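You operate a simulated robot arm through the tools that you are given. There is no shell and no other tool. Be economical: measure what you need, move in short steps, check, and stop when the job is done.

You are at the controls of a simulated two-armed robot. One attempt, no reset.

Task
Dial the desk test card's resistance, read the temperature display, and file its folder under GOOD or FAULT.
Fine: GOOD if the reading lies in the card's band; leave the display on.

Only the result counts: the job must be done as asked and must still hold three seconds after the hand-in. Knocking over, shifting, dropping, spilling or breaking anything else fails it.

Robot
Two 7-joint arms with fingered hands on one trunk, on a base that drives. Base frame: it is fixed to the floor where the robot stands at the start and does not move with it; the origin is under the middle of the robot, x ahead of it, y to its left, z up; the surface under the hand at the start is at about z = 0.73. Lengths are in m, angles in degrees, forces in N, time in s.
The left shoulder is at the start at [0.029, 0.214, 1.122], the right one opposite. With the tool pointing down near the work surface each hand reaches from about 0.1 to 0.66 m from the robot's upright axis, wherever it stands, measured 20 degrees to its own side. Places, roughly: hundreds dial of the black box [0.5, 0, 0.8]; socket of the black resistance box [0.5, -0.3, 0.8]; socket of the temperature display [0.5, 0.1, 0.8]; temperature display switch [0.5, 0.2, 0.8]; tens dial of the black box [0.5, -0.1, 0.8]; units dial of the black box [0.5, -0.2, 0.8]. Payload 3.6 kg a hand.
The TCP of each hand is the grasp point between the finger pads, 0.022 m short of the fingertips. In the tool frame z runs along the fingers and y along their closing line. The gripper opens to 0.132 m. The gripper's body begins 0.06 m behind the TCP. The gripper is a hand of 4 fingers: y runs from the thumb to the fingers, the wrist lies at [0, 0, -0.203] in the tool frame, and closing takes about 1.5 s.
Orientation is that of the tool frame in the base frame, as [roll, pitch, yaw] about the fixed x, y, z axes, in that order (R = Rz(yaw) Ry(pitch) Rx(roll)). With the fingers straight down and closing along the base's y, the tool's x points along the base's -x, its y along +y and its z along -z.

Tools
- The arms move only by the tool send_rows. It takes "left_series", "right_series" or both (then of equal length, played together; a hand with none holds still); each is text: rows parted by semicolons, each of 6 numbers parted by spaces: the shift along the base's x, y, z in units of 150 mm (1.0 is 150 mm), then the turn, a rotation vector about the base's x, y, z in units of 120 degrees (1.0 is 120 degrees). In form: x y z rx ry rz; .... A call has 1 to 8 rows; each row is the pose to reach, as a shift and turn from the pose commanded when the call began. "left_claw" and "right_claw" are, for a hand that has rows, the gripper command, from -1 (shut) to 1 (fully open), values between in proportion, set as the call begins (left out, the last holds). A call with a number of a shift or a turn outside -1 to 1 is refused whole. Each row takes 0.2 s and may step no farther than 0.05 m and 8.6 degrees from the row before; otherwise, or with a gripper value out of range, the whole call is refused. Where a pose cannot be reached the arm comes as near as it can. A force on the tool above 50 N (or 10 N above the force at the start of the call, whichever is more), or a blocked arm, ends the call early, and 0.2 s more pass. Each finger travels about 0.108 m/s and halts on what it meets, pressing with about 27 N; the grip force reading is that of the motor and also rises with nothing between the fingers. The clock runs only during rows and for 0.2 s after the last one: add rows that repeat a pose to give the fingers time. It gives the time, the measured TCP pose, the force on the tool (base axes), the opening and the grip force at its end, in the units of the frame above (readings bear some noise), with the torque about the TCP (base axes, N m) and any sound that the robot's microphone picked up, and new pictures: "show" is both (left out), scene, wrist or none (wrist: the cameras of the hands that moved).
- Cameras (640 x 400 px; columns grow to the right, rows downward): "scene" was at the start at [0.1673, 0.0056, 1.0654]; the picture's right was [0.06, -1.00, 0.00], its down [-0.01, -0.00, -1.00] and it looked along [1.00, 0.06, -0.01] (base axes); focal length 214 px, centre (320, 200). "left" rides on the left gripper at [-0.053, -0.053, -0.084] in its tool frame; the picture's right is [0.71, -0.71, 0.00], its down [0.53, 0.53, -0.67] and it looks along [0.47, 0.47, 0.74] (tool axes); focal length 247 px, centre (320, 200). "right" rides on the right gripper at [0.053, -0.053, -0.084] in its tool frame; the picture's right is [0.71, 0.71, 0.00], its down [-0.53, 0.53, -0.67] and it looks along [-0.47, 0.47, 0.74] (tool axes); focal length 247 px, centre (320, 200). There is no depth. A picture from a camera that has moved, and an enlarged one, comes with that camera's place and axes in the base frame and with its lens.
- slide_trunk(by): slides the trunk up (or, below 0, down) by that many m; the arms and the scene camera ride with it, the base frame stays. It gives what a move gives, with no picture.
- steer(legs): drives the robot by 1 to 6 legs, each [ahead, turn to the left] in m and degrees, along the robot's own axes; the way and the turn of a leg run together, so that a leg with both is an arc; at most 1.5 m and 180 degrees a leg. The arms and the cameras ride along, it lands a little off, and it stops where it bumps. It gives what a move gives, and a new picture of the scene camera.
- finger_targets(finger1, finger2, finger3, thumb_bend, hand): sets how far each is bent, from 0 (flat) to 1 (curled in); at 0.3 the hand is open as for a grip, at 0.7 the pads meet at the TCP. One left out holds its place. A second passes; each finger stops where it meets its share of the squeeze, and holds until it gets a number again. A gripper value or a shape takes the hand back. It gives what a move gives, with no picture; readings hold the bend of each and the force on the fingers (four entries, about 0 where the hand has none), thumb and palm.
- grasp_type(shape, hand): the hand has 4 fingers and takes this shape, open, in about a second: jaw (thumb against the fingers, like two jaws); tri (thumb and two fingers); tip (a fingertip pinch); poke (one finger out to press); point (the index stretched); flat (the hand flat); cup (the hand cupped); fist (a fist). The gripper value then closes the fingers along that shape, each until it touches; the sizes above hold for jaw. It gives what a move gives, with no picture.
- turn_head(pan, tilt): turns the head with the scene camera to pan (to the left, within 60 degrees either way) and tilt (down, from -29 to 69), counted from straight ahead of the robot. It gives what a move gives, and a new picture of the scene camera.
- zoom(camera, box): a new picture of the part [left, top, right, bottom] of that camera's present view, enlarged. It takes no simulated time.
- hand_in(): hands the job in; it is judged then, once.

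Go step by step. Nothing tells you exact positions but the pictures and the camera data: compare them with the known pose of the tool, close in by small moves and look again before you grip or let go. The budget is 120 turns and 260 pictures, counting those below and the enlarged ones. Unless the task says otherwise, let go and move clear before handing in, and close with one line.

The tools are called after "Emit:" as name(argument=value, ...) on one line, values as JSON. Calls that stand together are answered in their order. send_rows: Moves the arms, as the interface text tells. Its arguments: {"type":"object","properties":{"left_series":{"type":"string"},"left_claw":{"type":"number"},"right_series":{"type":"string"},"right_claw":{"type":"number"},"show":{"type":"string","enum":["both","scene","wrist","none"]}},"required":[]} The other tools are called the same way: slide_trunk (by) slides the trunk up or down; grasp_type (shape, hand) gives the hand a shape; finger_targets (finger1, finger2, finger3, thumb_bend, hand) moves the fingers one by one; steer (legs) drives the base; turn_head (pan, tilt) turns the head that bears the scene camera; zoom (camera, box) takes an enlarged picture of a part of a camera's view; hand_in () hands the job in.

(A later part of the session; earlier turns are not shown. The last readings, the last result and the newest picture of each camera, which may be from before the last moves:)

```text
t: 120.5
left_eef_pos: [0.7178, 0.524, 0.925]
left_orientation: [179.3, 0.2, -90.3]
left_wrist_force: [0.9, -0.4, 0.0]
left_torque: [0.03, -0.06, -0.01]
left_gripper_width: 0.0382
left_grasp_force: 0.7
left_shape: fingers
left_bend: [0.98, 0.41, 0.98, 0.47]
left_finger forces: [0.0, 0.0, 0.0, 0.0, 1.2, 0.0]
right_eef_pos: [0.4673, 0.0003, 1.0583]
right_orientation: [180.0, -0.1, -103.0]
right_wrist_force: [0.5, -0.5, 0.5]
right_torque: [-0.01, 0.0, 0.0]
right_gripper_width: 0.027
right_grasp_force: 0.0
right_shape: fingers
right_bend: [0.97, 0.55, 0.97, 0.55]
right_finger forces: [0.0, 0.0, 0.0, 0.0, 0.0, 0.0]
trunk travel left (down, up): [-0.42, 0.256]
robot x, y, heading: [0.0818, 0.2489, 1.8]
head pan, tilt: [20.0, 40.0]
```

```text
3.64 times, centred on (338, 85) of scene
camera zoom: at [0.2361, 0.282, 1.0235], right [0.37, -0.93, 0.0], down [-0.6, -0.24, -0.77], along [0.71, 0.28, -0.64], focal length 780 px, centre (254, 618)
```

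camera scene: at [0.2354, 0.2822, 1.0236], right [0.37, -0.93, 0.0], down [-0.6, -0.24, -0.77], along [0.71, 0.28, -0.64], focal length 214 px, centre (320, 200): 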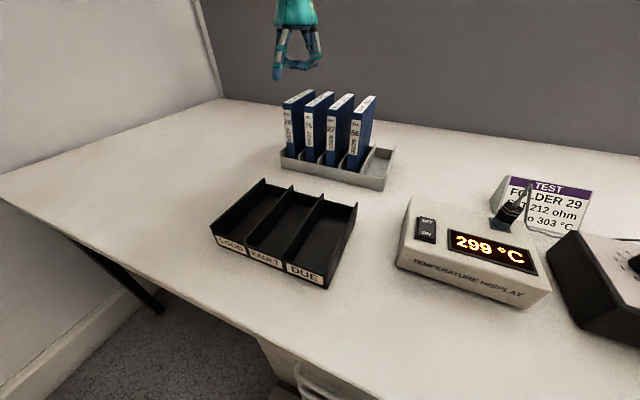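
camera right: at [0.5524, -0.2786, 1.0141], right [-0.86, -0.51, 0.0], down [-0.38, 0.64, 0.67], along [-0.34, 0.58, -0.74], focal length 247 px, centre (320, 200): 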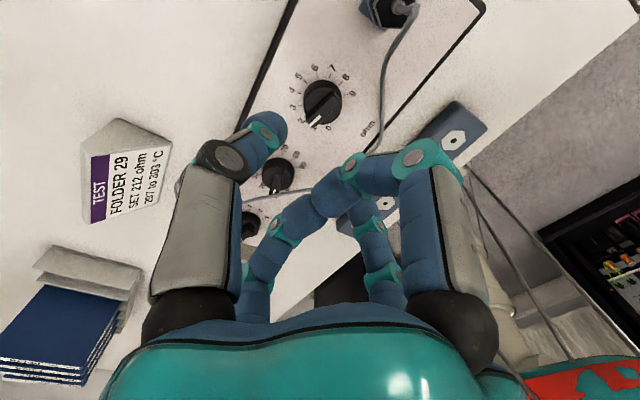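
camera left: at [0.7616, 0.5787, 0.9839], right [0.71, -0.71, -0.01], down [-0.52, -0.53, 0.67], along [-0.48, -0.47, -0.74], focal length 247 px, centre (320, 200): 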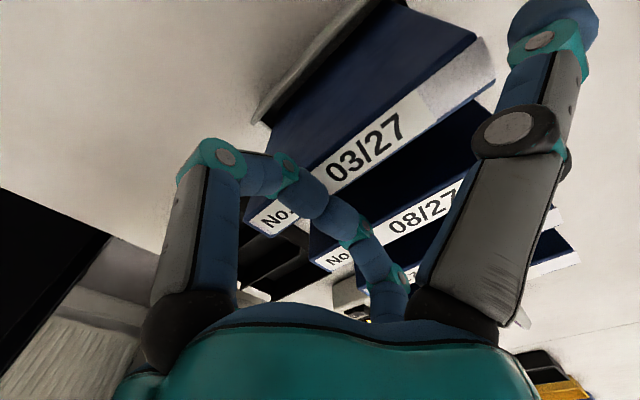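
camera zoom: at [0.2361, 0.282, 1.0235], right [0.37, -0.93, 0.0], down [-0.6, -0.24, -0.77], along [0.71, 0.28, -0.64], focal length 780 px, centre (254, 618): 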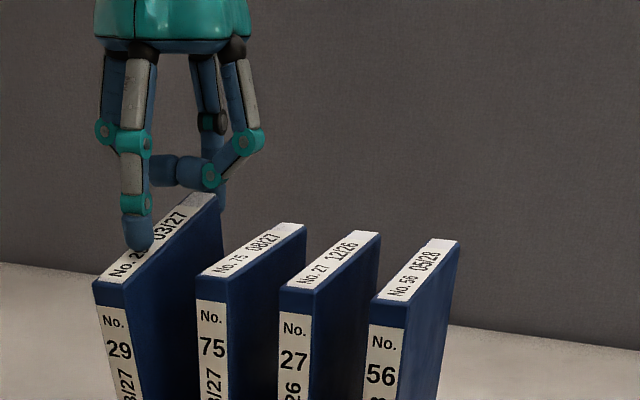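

The front finger slipped off and the folder is tilted, held at the back by the thumb. I'll open the front finger, lower, and then free the thumb so that it settles back in its slot.

Emit:
finger_targets(hand="left", finger2=0.12)

Emit:
send_rows(left_series="0 0 -0.05 0 0 0; 0 0 -0.1 0 0 0; 0 0 -0.15 0 0 0; 0 0 -0.15 0 0 0", show="wrist")

Emit:
zoom(camera="scene", box=[250, 50, 410, 150])

```text
t: 121.5
left_eef_pos: [0.7183, 0.5244, 0.9264]
left_orientation: [179.4, 0.2, -90.3]
left_wrist_force: [0.4, 0.4, -0.3]
left_torque: [-0.01, 0.0, 0.02]
left_gripper_width: 0.0381
left_grasp_force: 0.6
left_shape: fingers
left_bend: [0.98, 0.12, 0.98, 0.47]
left_finger forces: [0.1, 0.0, 0.0, 0.0, 0.7, 0.1]
right_eef_pos: [0.4676, 0.0006, 1.0586]
right_orientation: [179.9, 0.0, -103.2]
right_wrist_force: [0.7, -1.5, 1.2]
right_torque: [0.01, -0.01, 0.02]
right_gripper_width: 0.0266
right_grasp_force: 0.0
right_shape: fingers
right_bend: [0.97, 0.55, 0.97, 0.55]
right_finger forces: [0.0, 0.0, 0.1, 0.0, 0.0, 0.0]
trunk travel left (down, up): [-0.42, 0.256]
robot x, y, heading: [0.0842, 0.2472, 1.9]
head pan, tilt: [20.0, 40.0]
```

```text
t: 122.5
left_eef_pos: [0.7169, 0.524, 0.9051]
left_orientation: [179.5, 0.2, -90.4]
left_wrist_force: [4.8, -0.7, 4.3]
left_torque: [0.02, -0.3, 0.02]
left_gripper_width: 0.0422
left_grasp_force: 2.6
left_shape: fingers
left_bend: [0.98, 0.12, 0.98, 0.45]
left_finger forces: [0.0, 0.1, 0.0, 0.0, 5.3, 0.0]
right_eef_pos: [0.4675, 0.0014, 1.0574]
right_orientation: [-179.9, 0.0, -103.1]
right_wrist_force: [-0.4, 0.2, -0.4]
right_torque: [-0.02, -0.02, 0.0]
right_gripper_width: 0.0264
right_grasp_force: 0.0
right_shape: fingers
right_bend: [0.97, 0.55, 0.97, 0.55]
right_finger forces: [0.0, 0.1, 0.0, 0.0, 0.1, 0.1]
trunk travel left (down, up): [-0.42, 0.256]
robot x, y, heading: [0.0799, 0.2466, 1.8]
head pan, tilt: [20.0, 40.0]
camera left: at [0.773, 0.5769, 0.9878], right [0.7, -0.71, -0.01], down [-0.52, -0.52, 0.67], along [-0.48, -0.47, -0.74], focal length 247 px, centre (320, 200)
```

left: 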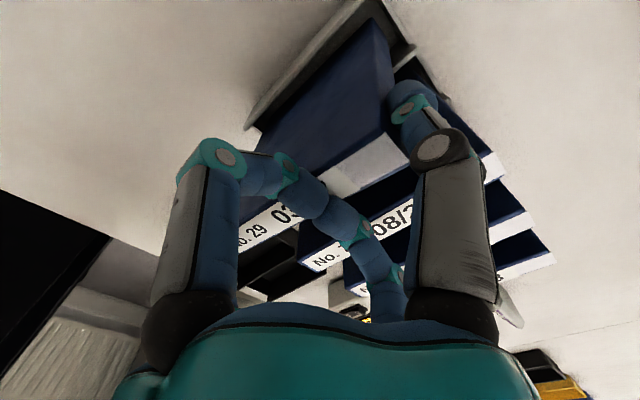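

```text
4.00 times, centred on (330, 100) of scene
camera zoom: at [0.2359, 0.2818, 1.0236], right [0.37, -0.93, 0.0], down [-0.6, -0.24, -0.77], along [0.71, 0.28, -0.64], focal length 858 px, centre (280, 600)
```

zoom: 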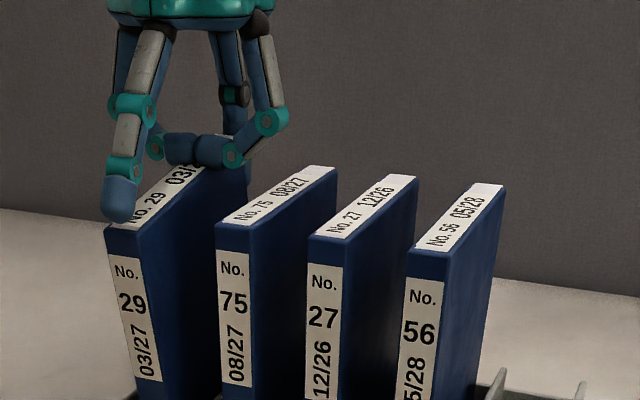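

Opening the thumb to let it settle.

Emit:
finger_targets(hand="left", thumb_bend=0.12)

Emit:
send_rows(left_series="0 0 0.1 0 0 0; 0 0 0.2 0 0 0; 0 0 0.3 0 0 0; 0 0 0.3 0 0 0", show="wrist")

Emit:
zoom(camera="scene", box=[260, 70, 420, 170])

```text
t: 123.5
left_eef_pos: [0.7178, 0.5245, 0.9038]
left_orientation: [179.5, 0.1, -90.3]
left_wrist_force: [0.2, -0.1, -0.4]
left_torque: [0.01, -0.04, -0.02]
left_gripper_width: 0.0761
left_grasp_force: 0.1
left_shape: fingers
left_bend: [0.98, 0.12, 0.98, 0.12]
left_finger forces: [0.0, 0.1, 0.1, 0.1, 0.0, 0.1]
right_eef_pos: [0.467, 0.0015, 1.0585]
right_orientation: [-180.0, 0.1, -103.1]
right_wrist_force: [0.1, 0.2, -0.5]
right_torque: [-0.01, 0.02, -0.02]
right_gripper_width: 0.0267
right_grasp_force: 0.2
right_shape: fingers
right_bend: [0.97, 0.55, 0.97, 0.55]
right_finger forces: [0.0, 0.1, 0.0, 0.0, 0.0, 0.0]
trunk travel left (down, up): [-0.42, 0.256]
robot x, y, heading: [0.0825, 0.2489, 1.7]
head pan, tilt: [20.0, 40.0]
```

```text
t: 124.5
left_eef_pos: [0.7182, 0.5249, 0.9486]
left_orientation: [179.4, 0.2, -90.3]
left_wrist_force: [0.4, 0.5, -0.3]
left_torque: [0.01, -0.01, -0.03]
left_gripper_width: 0.076
left_grasp_force: 0.1
left_shape: fingers
left_bend: [0.98, 0.12, 0.98, 0.12]
left_finger forces: [0.0, 0.1, 0.0, 0.0, 0.1, 0.1]
right_eef_pos: [0.4685, 0.0008, 1.0576]
right_orientation: [-180.0, -0.1, -103.1]
right_wrist_force: [-1.5, 0.0, 0.2]
right_torque: [-0.02, -0.02, 0.01]
right_gripper_width: 0.0267
right_grasp_force: 0.0
right_shape: fingers
right_bend: [0.97, 0.55, 0.97, 0.55]
right_finger forces: [0.1, 0.0, 0.0, 0.0, 0.0, 0.0]
trunk travel left (down, up): [-0.42, 0.256]
robot x, y, heading: [0.0781, 0.2506, 1.9]
head pan, tilt: [20.0, 40.0]
camera left: at [0.7741, 0.5774, 1.0326], right [0.7, -0.71, -0.01], down [-0.52, -0.52, 0.67], along [-0.48, -0.47, -0.74], focal length 247 px, centre (320, 200)
```

left: 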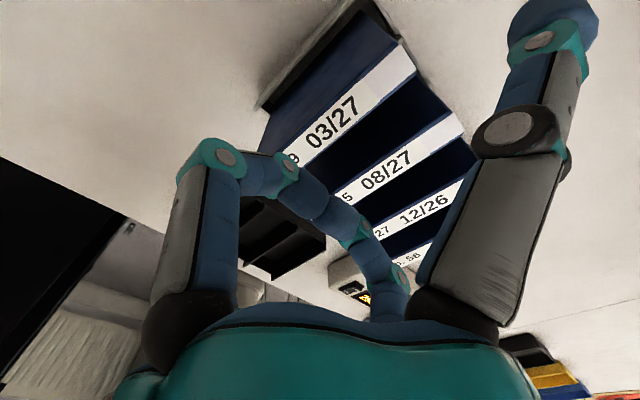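

```text
4.00 times, centred on (340, 120) of scene
camera zoom: at [0.2359, 0.2819, 1.0236], right [0.37, -0.93, 0.0], down [-0.6, -0.24, -0.77], along [0.71, 0.28, -0.64], focal length 858 px, centre (240, 520)
```

zoom: 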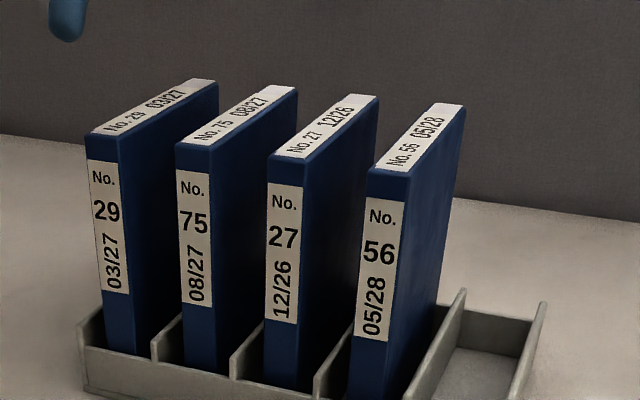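

Folder 29 sits properly in its slot again. A better grip: pinch it across its thickness with the hand rolled 15° so that the thumb runs straight down the gap beside No. 75, with fingers 1 and 3 flat out of the way. Raising and re-orienting.

Emit:
send_rows(left_series="-0.05 0 0.2 0 0 -0.07; -0.1 0 0.4 0 0 -0.14; -0.1 0 0.5 0 0 -0.21; -0.1 0 0.5 0 0 -0.28; -0.1 0 0.5 0 0 -0.35; -0.1 0 0.5 0 0 -0.42; -0.1 0 0.5 0 0 -0.49; -0.1 0 0.5 0 0 -0.56", show="none")

Emit:
finger_targets(hand="left", finger1=0, finger2=0.5, finger3=0, thumb_bend=0.58)

Emit:
send_rows(left_series="0 0 0 0 0 -0.065; 0 0 0 0 0 -0.13; 0 0 0 0 0 -0.188; 0 0 0 0 0 -0.188", show="none")

Emit:
send_rows(left_series="0 0 0 -0.065 0 0; 0 0 0 -0.125 0 0; 0 0 0 -0.125 0 0")

Emit:
zoom(camera="scene", box=[230, 0, 422, 120])

```text
t: 126.2
left_eef_pos: [0.7032, 0.5233, 1.0224]
left_orientation: [179.4, 0.1, -157.8]
left_wrist_force: [0.1, 0.9, 0.4]
left_torque: [-0.02, 0.0, -0.01]
left_gripper_width: 0.0761
left_grasp_force: 0.0
left_shape: fingers
left_bend: [0.98, 0.12, 0.98, 0.12]
left_finger forces: [0.0, 0.0, 0.1, 0.1, 0.0, 0.0]
right_eef_pos: [0.4672, 0.0003, 1.0582]
right_orientation: [-180.0, 0.0, -103.1]
right_wrist_force: [-0.2, 0.1, -0.2]
right_torque: [0.01, 0.02, -0.03]
right_gripper_width: 0.0267
right_grasp_force: 0.0
right_shape: fingers
right_bend: [0.97, 0.55, 0.97, 0.55]
right_finger forces: [0.0, 0.0, 0.0, 0.0, 0.0, 0.1]
trunk travel left (down, up): [-0.42, 0.256]
robot x, y, heading: [0.0798, 0.2447, 1.6]
head pan, tilt: [20.0, 40.0]
```

```text
t: 127.2
left_eef_pos: [0.703, 0.5249, 1.0241]
left_orientation: [179.4, 0.0, -157.6]
left_wrist_force: [1.0, -0.1, -0.1]
left_torque: [0.04, 0.04, 0.02]
left_gripper_width: 0.0892
left_grasp_force: 0.0
left_shape: fingers
left_bend: [0.01, 0.5, 0.01, 0.57]
left_finger forces: [0.0, 0.0, 0.0, 0.0, 0.0, 0.0]
right_eef_pos: [0.467, 0.0003, 1.0586]
right_orientation: [-180.0, 0.1, -103.1]
right_wrist_force: [0.7, 1.1, 0.5]
right_torque: [0.02, 0.04, -0.03]
right_gripper_width: 0.0268
right_grasp_force: 0.1
right_shape: fingers
right_bend: [0.97, 0.55, 0.97, 0.55]
right_finger forces: [0.0, 0.0, 0.0, 0.1, 0.1, 0.1]
trunk travel left (down, up): [-0.42, 0.256]
robot x, y, heading: [0.0785, 0.2528, 1.5]
head pan, tilt: [20.0, 40.0]
```

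```text
t: 128.2
left_eef_pos: [0.703, 0.5242, 1.0226]
left_orientation: [179.3, 0.1, 179.9]
left_wrist_force: [0.5, -0.1, -0.5]
left_torque: [0.01, -0.02, 0.04]
left_gripper_width: 0.0892
left_grasp_force: 0.1
left_shape: fingers
left_bend: [0.01, 0.5, 0.01, 0.57]
left_finger forces: [0.1, 0.1, 0.0, 0.0, 0.0, 0.0]
right_eef_pos: [0.4671, -0.0003, 1.058]
right_orientation: [179.9, 0.0, -103.1]
right_wrist_force: [-0.3, -0.1, -0.7]
right_torque: [0.01, -0.04, 0.0]
right_gripper_width: 0.0272
right_grasp_force: 0.1
right_shape: fingers
right_bend: [0.97, 0.55, 0.97, 0.55]
right_finger forces: [0.0, 0.0, 0.0, 0.0, 0.0, 0.0]
trunk travel left (down, up): [-0.42, 0.256]
robot x, y, heading: [0.0842, 0.2502, 1.8]
head pan, tilt: [20.0, 40.0]
```

```text
t: 129.1
left_eef_pos: [0.7038, 0.5247, 1.0233]
left_orientation: [-165.6, 0.3, 179.9]
left_wrist_force: [-0.3, -0.5, -0.2]
left_torque: [0.0, 0.0, -0.03]
left_gripper_width: 0.0892
left_grasp_force: 0.0
left_shape: fingers
left_bend: [0.01, 0.5, 0.01, 0.57]
left_finger forces: [0.0, 0.0, 0.1, 0.0, 0.0, 0.0]
right_eef_pos: [0.4662, 0.0016, 1.0585]
right_orientation: [180.0, 0.0, -103.1]
right_wrist_force: [1.0, -0.5, 1.3]
right_torque: [0.0, 0.01, 0.01]
right_gripper_width: 0.0267
right_grasp_force: 0.0
right_shape: fingers
right_bend: [0.97, 0.55, 0.97, 0.55]
right_finger forces: [0.1, 0.0, 0.1, 0.0, 0.0, 0.1]
trunk travel left (down, up): [-0.42, 0.256]
robot x, y, heading: [0.0799, 0.2489, 2.1]
head pan, tilt: [20.0, 40.0]
camera scene: at [0.2359, 0.2819, 1.0236], right [0.37, -0.93, 0.0], down [-0.6, -0.24, -0.77], along [0.71, 0.28, -0.64], focal length 214 px, centre (320, 200)
camera left: at [0.757, 0.4938, 1.1177], right [-0.71, -0.68, 0.17], down [-0.53, 0.68, 0.51], along [-0.47, 0.27, -0.84], focal length 247 px, centre (320, 200)
```

scene: 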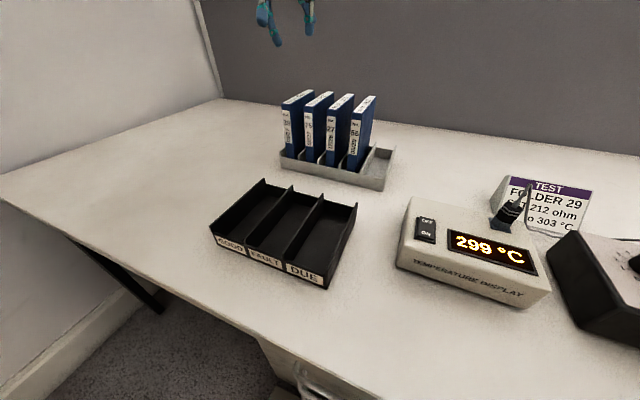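
left: 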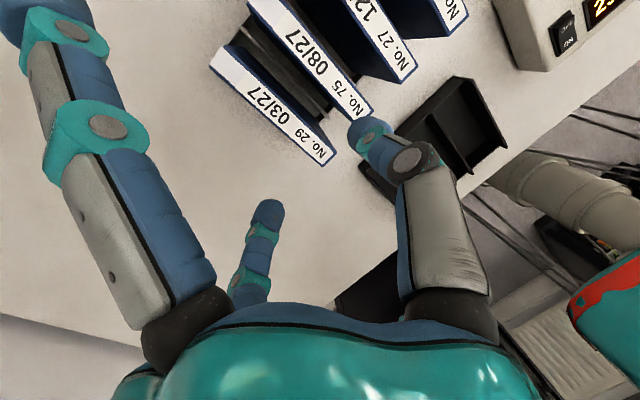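

```text
3.33 times, centred on (326, 60) of scene
camera zoom: at [0.2359, 0.2819, 1.0236], right [0.37, -0.93, 0.0], down [-0.6, -0.24, -0.77], along [0.71, 0.28, -0.64], focal length 715 px, centre (300, 667)
```

zoom: 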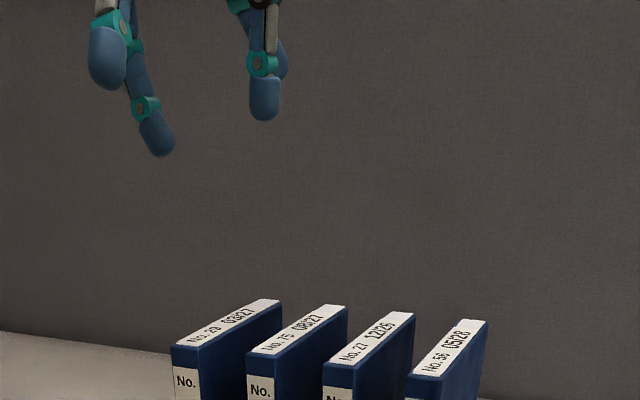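

The thumb now hangs vertically. It should go down at y≈0.502 (gap ≈0.488–0.513), so I shift +12 mm in y and +14 mm in x and descend to just above the folder tops.

Emit:
send_rows(left_series="0.097 0.083 -0.15 0 0 0; 0.097 0.083 -0.35 0 0 0; 0.097 0.083 -0.55 0 0 0; 0.097 0.083 -0.68 0 0 0; 0.097 0.083 -0.68 0 0 0")

Emit:
zoom(camera="scene", box=[250, 40, 378, 120])

Emit:
zoom(camera="left", box=[200, 0, 520, 200])

```text
t: 130.2
left_eef_pos: [0.7163, 0.5372, 0.9201]
left_orientation: [-165.6, 0.2, 179.9]
left_wrist_force: [-0.5, -1.0, 0.4]
left_torque: [0.05, 0.02, 0.02]
left_gripper_width: 0.0895
left_grasp_force: 0.0
left_shape: fingers
left_bend: [0.01, 0.5, 0.01, 0.57]
left_finger forces: [0.0, 0.0, 0.0, 0.1, 0.1, 0.0]
right_eef_pos: [0.4658, 0.0013, 1.0597]
right_orientation: [-180.0, 0.0, -103.1]
right_wrist_force: [0.0, -0.3, 0.0]
right_torque: [-0.02, 0.0, 0.02]
right_gripper_width: 0.0268
right_grasp_force: 0.0
right_shape: fingers
right_bend: [0.97, 0.55, 0.97, 0.55]
right_finger forces: [0.0, 0.1, 0.0, 0.1, 0.1, 0.1]
trunk travel left (down, up): [-0.42, 0.256]
robot x, y, heading: [0.0803, 0.2493, 1.9]
head pan, tilt: [20.0, 40.0]
camera scene: at [0.2358, 0.2819, 1.0236], right [0.37, -0.93, 0.0], down [-0.6, -0.24, -0.77], along [0.71, 0.28, -0.64], focal length 214 px, centre (320, 200)
camera left: at [0.7708, 0.507, 1.0146], right [-0.71, -0.68, 0.17], down [-0.53, 0.68, 0.52], along [-0.47, 0.27, -0.84], focal length 247 px, centre (320, 200)
```

scene: 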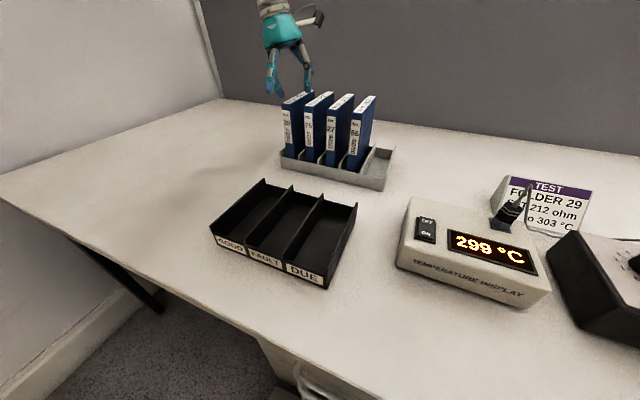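
left: 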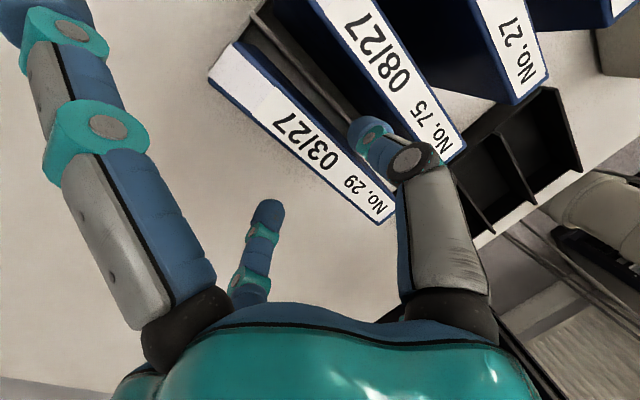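

```text
5.00 times, centred on (314, 80) of scene
camera zoom: at [0.2358, 0.2819, 1.0236], right [0.37, -0.93, 0.0], down [-0.6, -0.24, -0.77], along [0.71, 0.28, -0.64], focal length 1072 px, centre (350, 800)
```

zoom: 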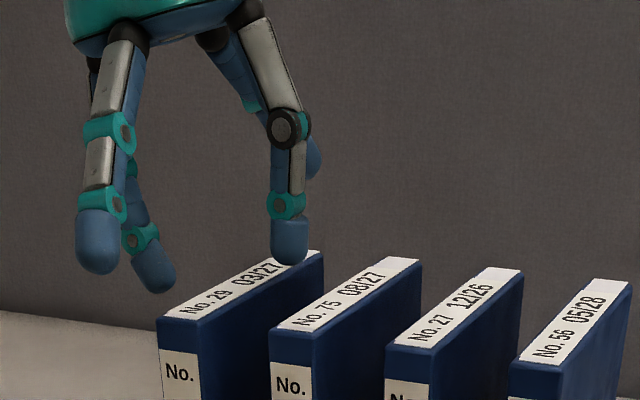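

```text
2.00 times, centred on (360, 100) of left
camera zoom: at [0.7708, 0.507, 1.0146], right [-0.71, -0.68, 0.17], down [-0.53, 0.68, 0.52], along [-0.47, 0.27, -0.84], focal length 494 px, centre (240, 400)
```

zoom: 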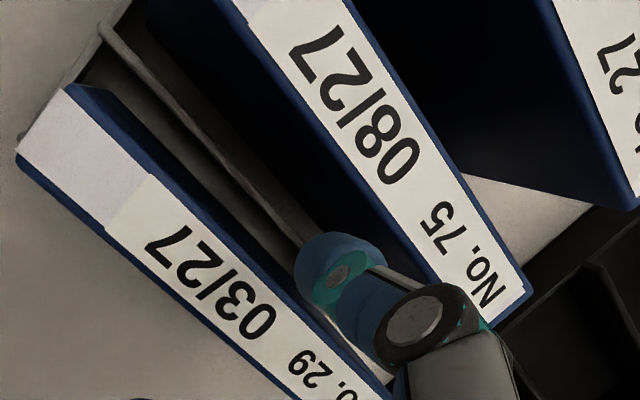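

The thumb tip is centred over the gap. Descending 58 mm in small steps.

Emit:
send_rows(left_series="0 0 -0.07 0 0 0; 0 0 -0.14 0 0 0; 0 0 -0.21 0 0 0; 0 0 -0.28 0 0 0; 0 0 -0.35 0 0 0; 0 0 -0.39 0 0 0; 0 0 -0.39 0 0 0")

Emit:
zoom(camera="scene", box=[250, 40, 410, 140])

Emit:
zoom(camera="left", box=[200, 0, 520, 200])

```text
t: 131.8
left_eef_pos: [0.7099, 0.5367, 0.8605]
left_orientation: [-165.7, 0.1, -180.0]
left_wrist_force: [-0.1, 0.0, -0.1]
left_torque: [0.02, 0.01, 0.01]
left_gripper_width: 0.0895
left_grasp_force: 0.1
left_shape: fingers
left_bend: [0.01, 0.5, 0.01, 0.57]
left_finger forces: [0.0, 0.0, 0.1, 0.0, 0.0, 0.0]
left hand out of reach, approached as far as the arm can: row 3, 4, 5, 6, 7
right_eef_pos: [0.4665, 0.0003, 1.0581]
right_orientation: [-180.0, 0.0, -103.1]
right_wrist_force: [-0.3, 0.8, -0.3]
right_torque: [-0.02, -0.02, 0.03]
right_gripper_width: 0.0266
right_grasp_force: 0.0
right_shape: fingers
right_bend: [0.97, 0.55, 0.97, 0.55]
right_finger forces: [0.1, 0.0, 0.0, 0.0, 0.0, 0.0]
trunk travel left (down, up): [-0.42, 0.256]
robot x, y, heading: [0.0823, 0.2463, 1.8]
head pan, tilt: [20.0, 40.0]
camera scene: at [0.2358, 0.282, 1.0236], right [0.37, -0.93, 0.0], down [-0.6, -0.24, -0.77], along [0.71, 0.28, -0.64], focal length 214 px, centre (320, 200)
camera left: at [0.7637, 0.5062, 0.9554], right [-0.71, -0.68, 0.17], down [-0.53, 0.68, 0.52], along [-0.47, 0.27, -0.84], focal length 247 px, centre (320, 200)
```

scene: 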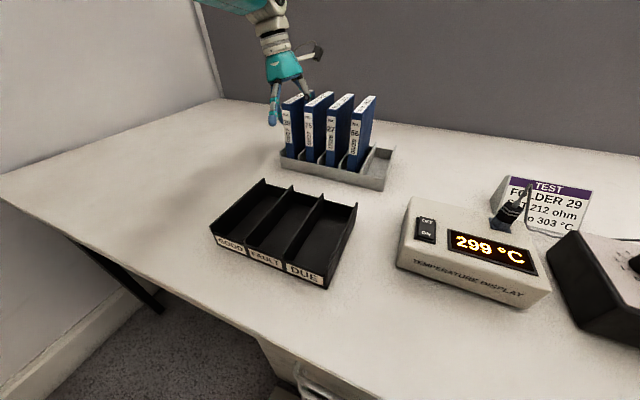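
left: 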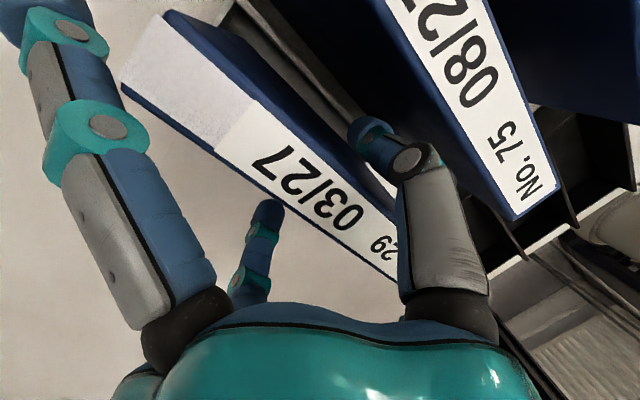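

```text
4.00 times, centred on (330, 90) of scene
camera zoom: at [0.2358, 0.282, 1.0236], right [0.37, -0.93, 0.0], down [-0.6, -0.24, -0.77], along [0.71, 0.28, -0.64], focal length 858 px, centre (280, 640)
```

zoom: 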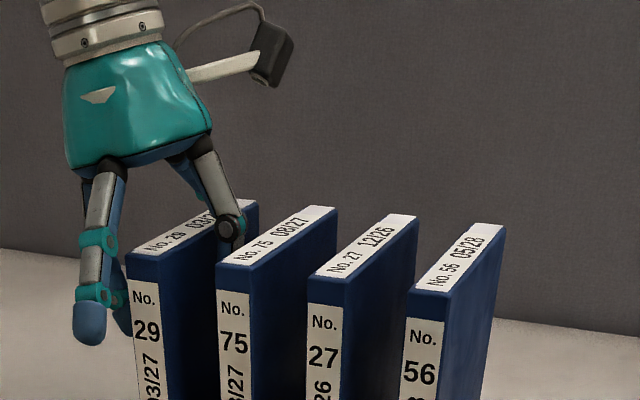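

```text
2.00 times, centred on (360, 100) of left
camera zoom: at [0.7637, 0.5062, 0.9554], right [-0.71, -0.68, 0.17], down [-0.53, 0.68, 0.52], along [-0.47, 0.27, -0.84], focal length 494 px, centre (240, 400)
```

zoom: 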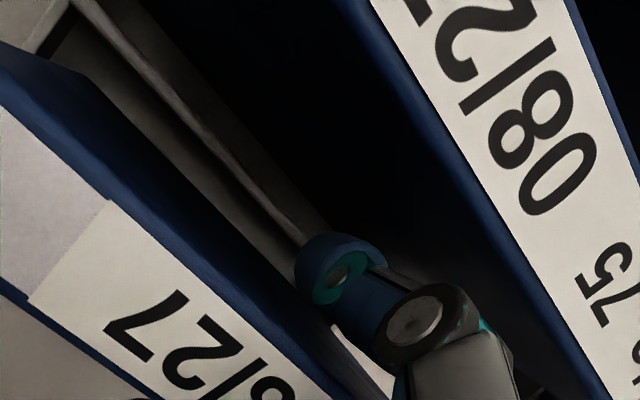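

The thumb is in the gap with no contact forces. Closing thumb and finger 2.

Emit:
finger_targets(hand="left", finger2=0.9, thumb_bend=0.9)

Emit:
zoom(camera="scene", box=[250, 40, 410, 140])

Emit:
zoom(camera="left", box=[120, 0, 520, 250])

```text
t: 132.8
left_eef_pos: [0.7098, 0.5361, 0.8609]
left_orientation: [-165.6, 0.1, 179.9]
left_wrist_force: [-0.7, -6.6, -1.3]
left_torque: [-0.43, 0.16, 0.64]
left_gripper_width: 0.0855
left_grasp_force: 21.5
left_shape: fingers
left_bend: [0.0, 0.61, 0.01, 0.66]
left_finger forces: [10.3, 8.7, 0.0, 0.0, 25.2, 0.0]
right_eef_pos: [0.4662, -0.0005, 1.0582]
right_orientation: [180.0, 0.1, -103.1]
right_wrist_force: [-0.2, 0.3, 0.7]
right_torque: [0.03, -0.03, -0.02]
right_gripper_width: 0.0266
right_grasp_force: 0.0
right_shape: fingers
right_bend: [0.97, 0.55, 0.97, 0.55]
right_finger forces: [0.0, 0.0, 0.1, 0.1, 0.0, 0.0]
trunk travel left (down, up): [-0.42, 0.256]
robot x, y, heading: [0.0793, 0.2473, 1.8]
head pan, tilt: [20.0, 40.0]
```

```text
4.00 times, centred on (330, 90) of scene
camera zoom: at [0.236, 0.2815, 1.0236], right [0.37, -0.93, 0.0], down [-0.6, -0.24, -0.77], along [0.71, 0.29, -0.64], focal length 858 px, centre (280, 640)
```

zoom: 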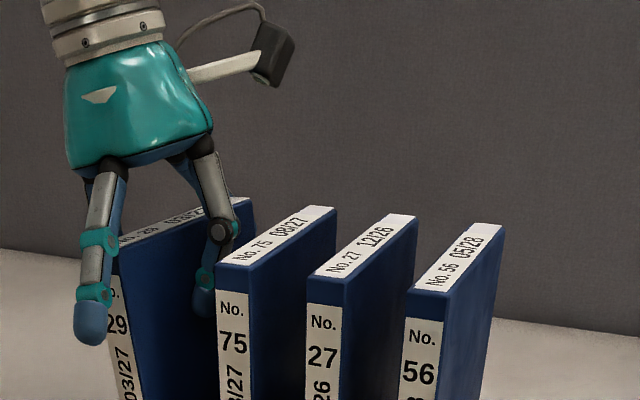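

```text
1.60 times, centred on (320, 125) of left
camera zoom: at [0.7638, 0.5051, 0.9555], right [-0.71, -0.68, 0.17], down [-0.53, 0.68, 0.51], along [-0.47, 0.27, -0.84], focal length 395 px, centre (320, 320)
```

zoom: 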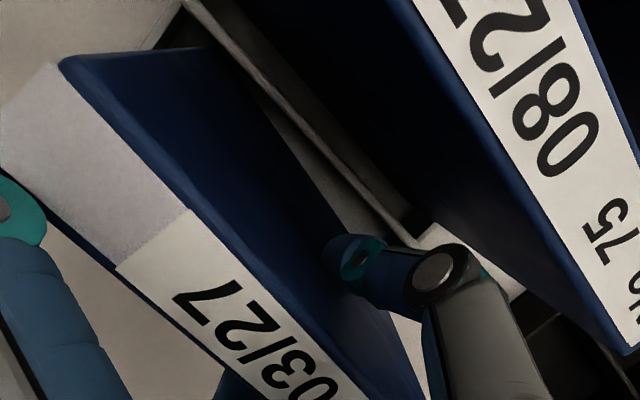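

Firm three-point grip (thumb 25 N against fingers 2 and 1). Lifting a little and checking.

Emit:
send_rows(left_series="0 0 0.06 0 0 0; 0 0 0.12 0 0 0; 0 0 0.2 0 0 0; 0 0 0.2 0 0 0", show="none")

Emit:
zoom(camera="scene", box=[240, 30, 432, 150])

```text
t: 133.8
left_eef_pos: [0.7098, 0.538, 0.8924]
left_orientation: [-165.6, 0.0, -180.0]
left_wrist_force: [0.9, -3.7, -3.9]
left_torque: [-0.25, -0.02, 0.48]
left_gripper_width: 0.0854
left_grasp_force: 20.9
left_shape: fingers
left_bend: [0.0, 0.61, 0.01, 0.66]
left_finger forces: [8.5, 11.6, 0.0, 0.1, 21.9, 0.0]
right_eef_pos: [0.4669, 0.0007, 1.0583]
right_orientation: [180.0, 0.0, -103.1]
right_wrist_force: [-0.1, 0.0, 0.7]
right_torque: [0.02, 0.0, 0.0]
right_gripper_width: 0.0267
right_grasp_force: 0.1
right_shape: fingers
right_bend: [0.97, 0.55, 0.97, 0.55]
right_finger forces: [0.1, 0.0, 0.0, 0.0, 0.1, 0.0]
trunk travel left (down, up): [-0.42, 0.256]
robot x, y, heading: [0.0814, 0.2468, 1.7]
head pan, tilt: [20.0, 40.0]
```

```text
3.33 times, centred on (336, 90) of scene
camera zoom: at [0.2361, 0.2819, 1.0235], right [0.37, -0.93, 0.0], down [-0.6, -0.24, -0.77], along [0.71, 0.28, -0.64], focal length 715 px, centre (267, 567)
```

zoom: 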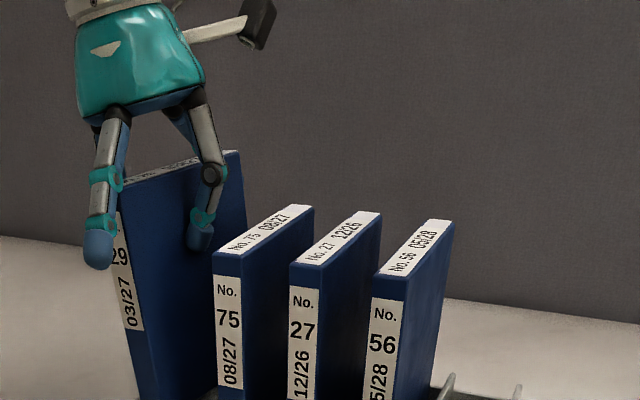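

The folder is rising cleanly. Lifting another 7 cm.

Emit:
send_rows(left_series="0 0 0.12 0 0 0; 0 0 0.24 0 0 0; 0 0 0.36 0 0 0; 0 0 0.47 0 0 0; 0 0 0.47 0 0 0")

Emit:
zoom(camera="scene", box=[220, 0, 444, 140])

```text
t: 135.1
left_eef_pos: [0.7082, 0.5356, 0.9624]
left_orientation: [-165.5, 0.1, -180.0]
left_wrist_force: [0.6, 0.1, -2.4]
left_torque: [0.02, 0.02, -0.01]
left_gripper_width: 0.0846
left_grasp_force: 22.2
left_shape: fingers
left_bend: [0.0, 0.58, 0.01, 0.74]
left_finger forces: [5.7, 16.8, 0.0, 0.0, 22.2, 0.1]
right_eef_pos: [0.4669, 0.0003, 1.059]
right_orientation: [179.9, -0.1, -103.1]
right_wrist_force: [1.0, 0.5, 1.0]
right_torque: [0.01, -0.03, -0.02]
right_gripper_width: 0.0269
right_grasp_force: 0.0
right_shape: fingers
right_bend: [0.97, 0.55, 0.97, 0.55]
right_finger forces: [0.0, 0.0, 0.0, 0.0, 0.0, 0.1]
trunk travel left (down, up): [-0.42, 0.256]
robot x, y, heading: [0.0822, 0.2481, 1.6]
head pan, tilt: [20.0, 40.0]
camera scene: at [0.2361, 0.2821, 1.0235], right [0.37, -0.93, 0.0], down [-0.6, -0.24, -0.77], along [0.71, 0.28, -0.64], focal length 214 px, centre (320, 200)
camera left: at [0.7628, 0.5056, 1.0569], right [-0.71, -0.68, 0.17], down [-0.53, 0.68, 0.51], along [-0.47, 0.27, -0.84], focal length 247 px, centre (320, 200)
```

scene: 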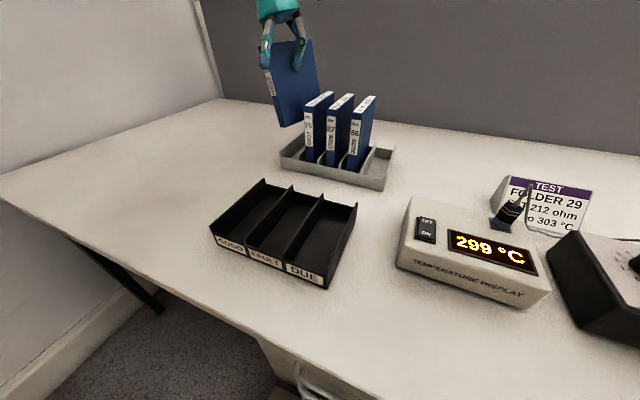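
left: 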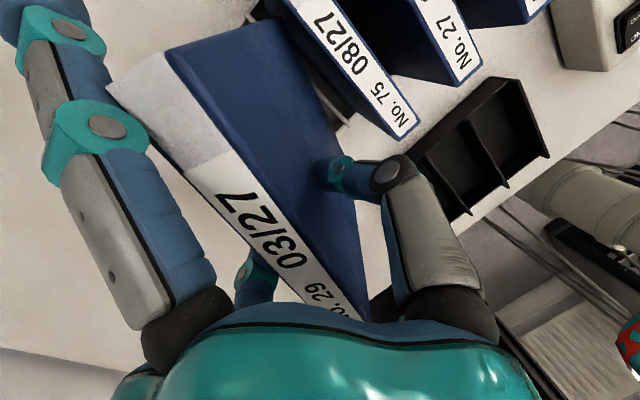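

```text
2.86 times, centred on (332, 70) of scene
camera zoom: at [0.2361, 0.2821, 1.0235], right [0.37, -0.93, 0.0], down [-0.6, -0.24, -0.77], along [0.71, 0.28, -0.64], focal length 613 px, centre (286, 571)
```

zoom: 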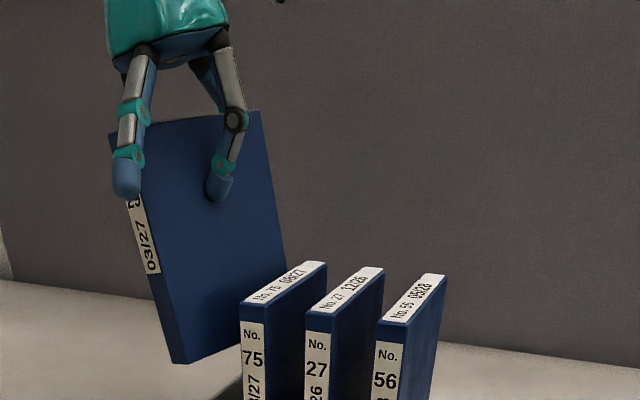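

The folder is held but leans (top to the left) with the hand. Lifting 8 cm more and shifting left so that it's clear of No. 75 before straightening.

Emit:
send_rows(left_series="0 0.03 0.15 0 0 0; 0 0.1 0.3 0 0 0; -0.05 0.2 0.45 0 0 0; -0.15 0.25 0.55 0 0 0; -0.35 0.25 0.55 0 0 0; -0.6 0.25 0.55 0 0 0; -0.85 0.25 0.55 0 0 0")

Emit:
zoom(camera="scene", box=[160, 0, 416, 160])

```text
t: 136.7
left_eef_pos: [0.5814, 0.574, 1.0453]
left_orientation: [-165.6, 0.2, -180.0]
left_wrist_force: [0.0, -0.4, -1.3]
left_torque: [0.02, 0.03, -0.01]
left_gripper_width: 0.0847
left_grasp_force: 22.0
left_shape: fingers
left_bend: [0.0, 0.58, 0.01, 0.74]
left_finger forces: [5.5, 16.6, 0.0, 0.0, 21.8, 0.0]
right_eef_pos: [0.4673, 0.0006, 1.0588]
right_orientation: [-180.0, -0.1, -103.1]
right_wrist_force: [0.6, 0.2, -0.3]
right_torque: [0.0, 0.01, 0.03]
right_gripper_width: 0.0267
right_grasp_force: 0.1
right_shape: fingers
right_bend: [0.97, 0.55, 0.97, 0.55]
right_finger forces: [0.0, 0.0, 0.0, 0.0, 0.0, 0.1]
trunk travel left (down, up): [-0.42, 0.256]
robot x, y, heading: [0.0845, 0.2474, 1.7]
head pan, tilt: [20.0, 40.0]
camera scene: at [0.2355, 0.2822, 1.0237], right [0.37, -0.93, 0.0], down [-0.6, -0.24, -0.77], along [0.71, 0.28, -0.64], focal length 214 px, centre (320, 200)
camera left: at [0.6345, 0.5434, 1.1395], right [-0.71, -0.69, 0.17], down [-0.53, 0.68, 0.51], along [-0.47, 0.27, -0.84], focal length 247 px, centre (320, 200)
```

scene: 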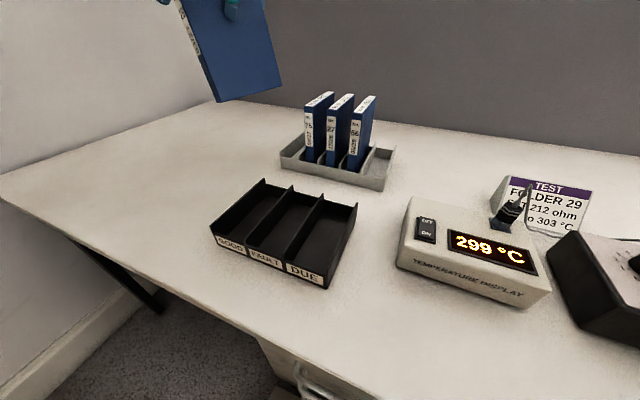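
left: 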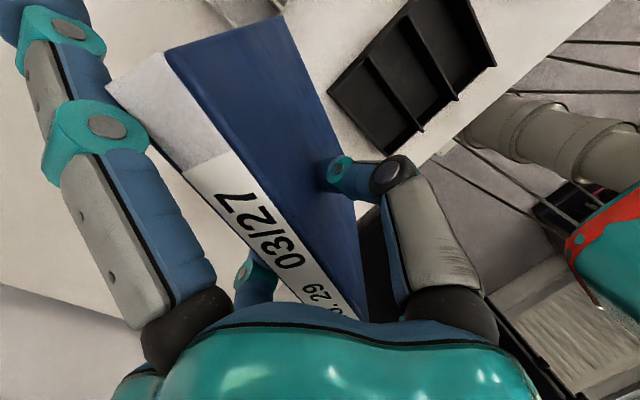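

```text
2.50 times, centred on (288, 80) of scene
camera zoom: at [0.2355, 0.2822, 1.0237], right [0.37, -0.93, 0.0], down [-0.6, -0.24, -0.77], along [0.71, 0.28, -0.64], focal length 536 px, centre (400, 500)
```

zoom: 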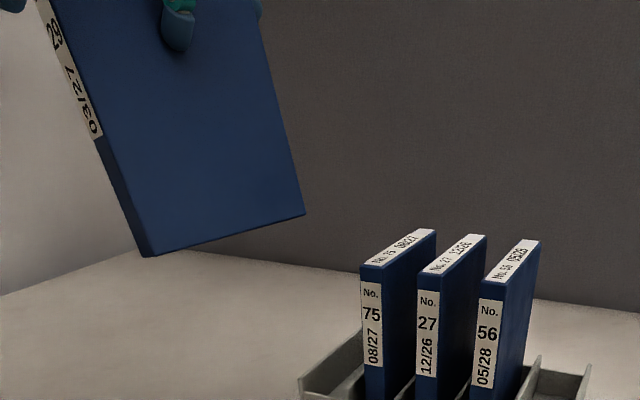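

The folder is clear of the rack. It's yawed about −25° and leaning about 11°; I'll rotate the hand to straighten it.

Emit:
send_rows(left_series="0 0 0 0.028 0.009 0.061; 0 0 0 0.056 0.018 0.122; 0 0 0 0.084 0.026 0.182; 0 0 0 0.096 0.03 0.208; 0 0 0 0.096 0.03 0.208")

Emit:
turn_head(pan=30, tilt=20)

```text
t: 137.8
left_eef_pos: [0.5813, 0.574, 1.0453]
left_orientation: [-177.6, -1.0, -154.8]
left_wrist_force: [0.7, 0.7, -2.1]
left_torque: [-0.01, 0.0, 0.02]
left_gripper_width: 0.0848
left_grasp_force: 21.9
left_shape: fingers
left_bend: [0.0, 0.58, 0.01, 0.74]
left_finger forces: [5.5, 16.5, 0.1, 0.0, 22.0, 0.0]
right_eef_pos: [0.4667, 0.0003, 1.0585]
right_orientation: [-180.0, -0.1, -103.1]
right_wrist_force: [0.9, -0.6, 0.0]
right_torque: [-0.03, -0.04, 0.01]
right_gripper_width: 0.0266
right_grasp_force: 0.1
right_shape: fingers
right_bend: [0.97, 0.55, 0.97, 0.55]
right_finger forces: [0.0, 0.0, 0.0, 0.0, 0.0, 0.1]
trunk travel left (down, up): [-0.42, 0.256]
robot x, y, heading: [0.0809, 0.2492, 1.8]
head pan, tilt: [20.0, 40.0]
camera scene: at [0.236, 0.282, 1.0236], right [0.37, -0.93, 0.0], down [-0.6, -0.24, -0.77], along [0.71, 0.28, -0.64], focal length 214 px, centre (320, 200)
camera left: at [0.6527, 0.552, 1.1303], right [-0.34, -0.94, 0.04], down [-0.7, 0.28, 0.65], along [-0.63, 0.19, -0.76], focal length 247 px, centre (320, 200)
```

scene: 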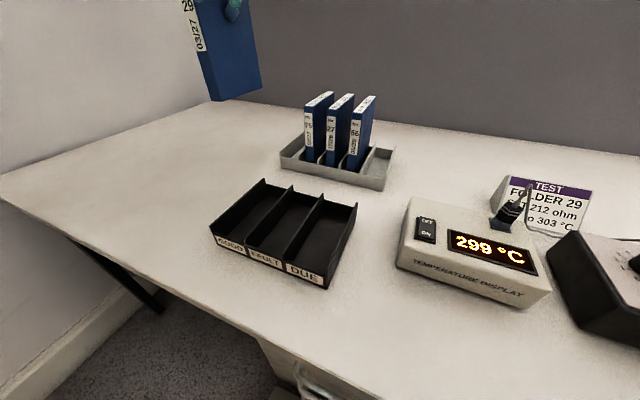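
left: 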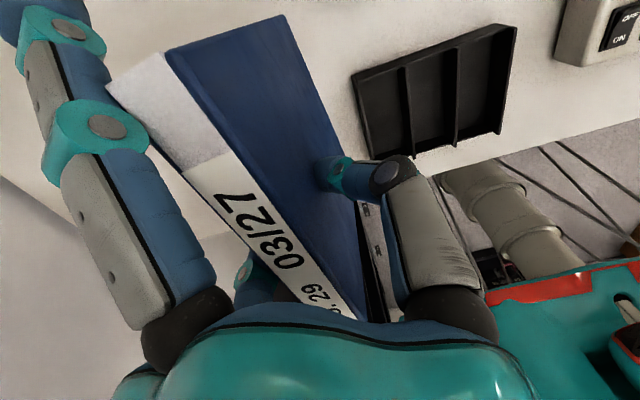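

```text
t: 138.7
left_eef_pos: [0.5815, 0.5734, 1.0448]
left_orientation: [-177.6, -0.9, -154.8]
left_wrist_force: [-0.4, -0.3, -1.9]
left_torque: [-0.07, -0.05, -0.03]
left_gripper_width: 0.0845
left_grasp_force: 21.9
left_shape: fingers
left_bend: [0.0, 0.58, 0.01, 0.74]
left_finger forces: [5.4, 16.5, 0.1, 0.0, 22.1, 0.0]
right_eef_pos: [0.4672, 0.0007, 1.0584]
right_orientation: [179.9, -0.1, -103.1]
right_wrist_force: [-0.3, -0.1, 0.9]
right_torque: [-0.02, 0.02, -0.02]
right_gripper_width: 0.0268
right_grasp_force: 0.0
right_shape: fingers
right_bend: [0.97, 0.55, 0.97, 0.55]
right_finger forces: [0.1, 0.0, 0.0, 0.0, 0.0, 0.0]
trunk travel left (down, up): [-0.42, 0.256]
robot x, y, heading: [0.0843, 0.2478, 2.0]
head pan, tilt: [30.0, 20.0]
camera scene: at [0.2362, 0.2995, 1.0549], right [0.53, -0.85, 0.0], down [-0.29, -0.18, -0.94], along [0.8, 0.49, -0.34], focal length 214 px, centre (320, 200)
```

scene: 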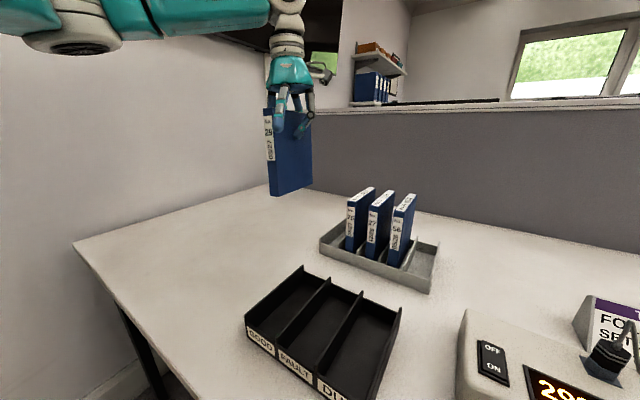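

Good view. Enlarging the folder and the tray for exact placement.

Emit:
zoom(camera="scene", box=[210, 90, 370, 190])

Emit:
zoom(camera="scene", box=[230, 250, 422, 370])

Emit:
zoom(camera="left", box=[320, 0, 560, 150])

```text
4.00 times, centred on (290, 140) of scene
camera zoom: at [0.2362, 0.2995, 1.0549], right [0.53, -0.85, 0.0], down [-0.29, -0.18, -0.94], along [0.8, 0.49, -0.34], focal length 858 px, centre (440, 440)
```

zoom: 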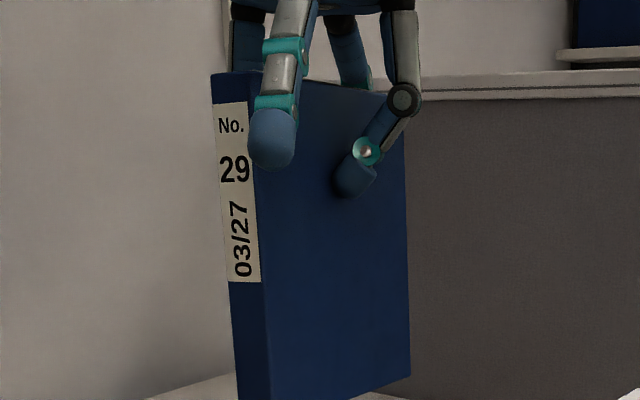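

```text
3.33 times, centred on (326, 310) of scene
camera zoom: at [0.2362, 0.2995, 1.0549], right [0.53, -0.85, 0.0], down [-0.29, -0.18, -0.94], along [0.8, 0.49, -0.34], focal length 715 px, centre (300, -167)
```

zoom: 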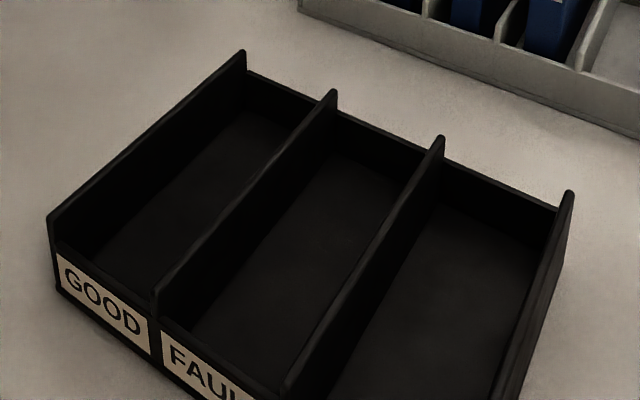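

```text
2.67 times, centred on (440, 75) of left
camera zoom: at [0.6527, 0.552, 1.1303], right [-0.34, -0.94, 0.04], down [-0.7, 0.28, 0.65], along [-0.62, 0.19, -0.76], focal length 659 px, centre (0, 533)
```

zoom: 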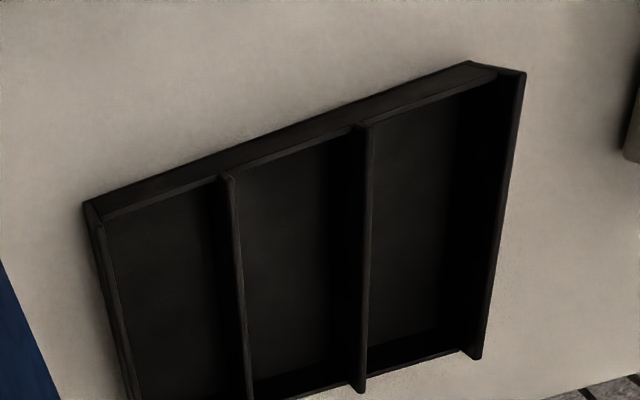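

The GOOD slot spans about y 0.463–0.529, x 0.39–0.535 (centre 0.463, 0.496). The folder's centre is about (0.588, 0.589) and its back is about 7° low. Moving over the slot and levelling it.

Emit:
send_rows(left_series="-0.15 -0.1 0 0 -0.02 0; -0.35 -0.25 0 0 -0.04 0; -0.55 -0.4 0 0 -0.058 0; -0.75 -0.55 0 0 -0.058 0; -0.83 -0.62 0 0 -0.058 0; -0.83 -0.62 0 0 -0.058 0")

Emit:
zoom(camera="scene", box=[180, 80, 436, 240])

```text
t: 140.1
left_eef_pos: [0.4558, 0.4811, 1.0448]
left_orientation: [-174.7, 5.5, -154.9]
left_wrist_force: [-1.0, -0.2, -1.9]
left_torque: [0.01, 0.02, 0.04]
left_gripper_width: 0.0843
left_grasp_force: 22.1
left_shape: fingers
left_bend: [0.0, 0.58, 0.01, 0.75]
left_finger forces: [5.3, 16.6, 0.0, 0.0, 22.1, 0.1]
right_eef_pos: [0.4673, 0.0012, 1.0581]
right_orientation: [-180.0, -0.2, -103.0]
right_wrist_force: [0.2, 0.3, -0.3]
right_torque: [0.05, 0.0, -0.01]
right_gripper_width: 0.027
right_grasp_force: 0.0
right_shape: fingers
right_bend: [0.97, 0.55, 0.97, 0.55]
right_finger forces: [0.1, 0.0, 0.0, 0.0, 0.1, 0.0]
trunk travel left (down, up): [-0.42, 0.256]
robot x, y, heading: [0.0825, 0.2519, 1.5]
head pan, tilt: [30.0, 20.0]
camera scene: at [0.2361, 0.2995, 1.055], right [0.53, -0.85, 0.0], down [-0.29, -0.18, -0.94], along [0.8, 0.5, -0.34], focal length 214 px, centre (320, 200)
camera left: at [0.5164, 0.4589, 1.1373], right [-0.34, -0.94, 0.0], down [-0.78, 0.28, 0.56], along [-0.53, 0.19, -0.83], focal length 247 px, centre (320, 200)
```

scene: 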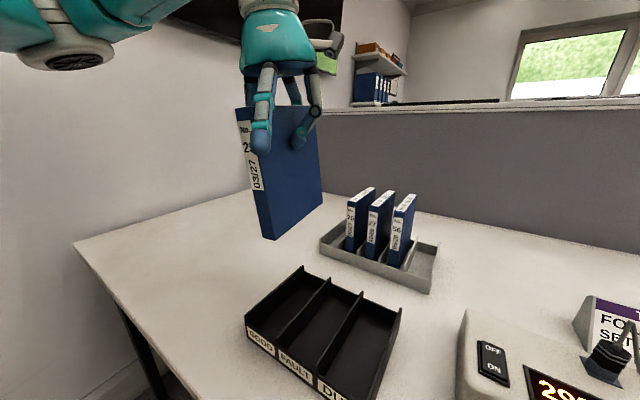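
left: 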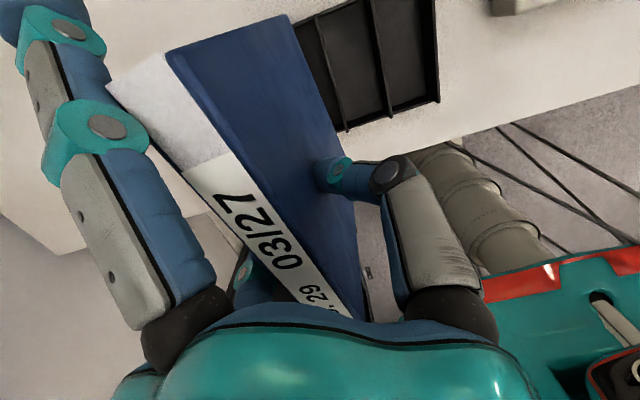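

```text
2.50 times, centred on (308, 160) of scene
camera zoom: at [0.2361, 0.2995, 1.055], right [0.53, -0.85, 0.0], down [-0.29, -0.18, -0.94], along [0.8, 0.5, -0.34], focal length 536 px, centre (350, 300)
```

zoom: 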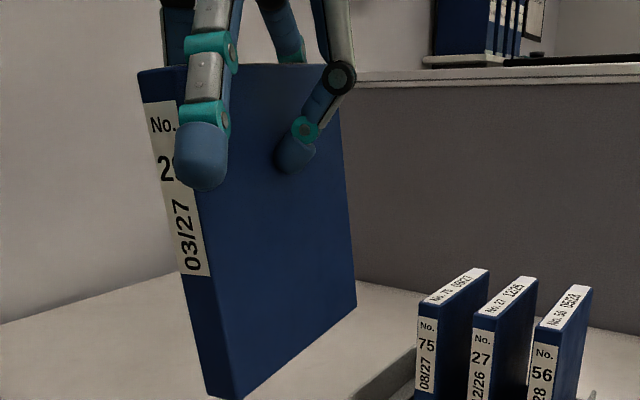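

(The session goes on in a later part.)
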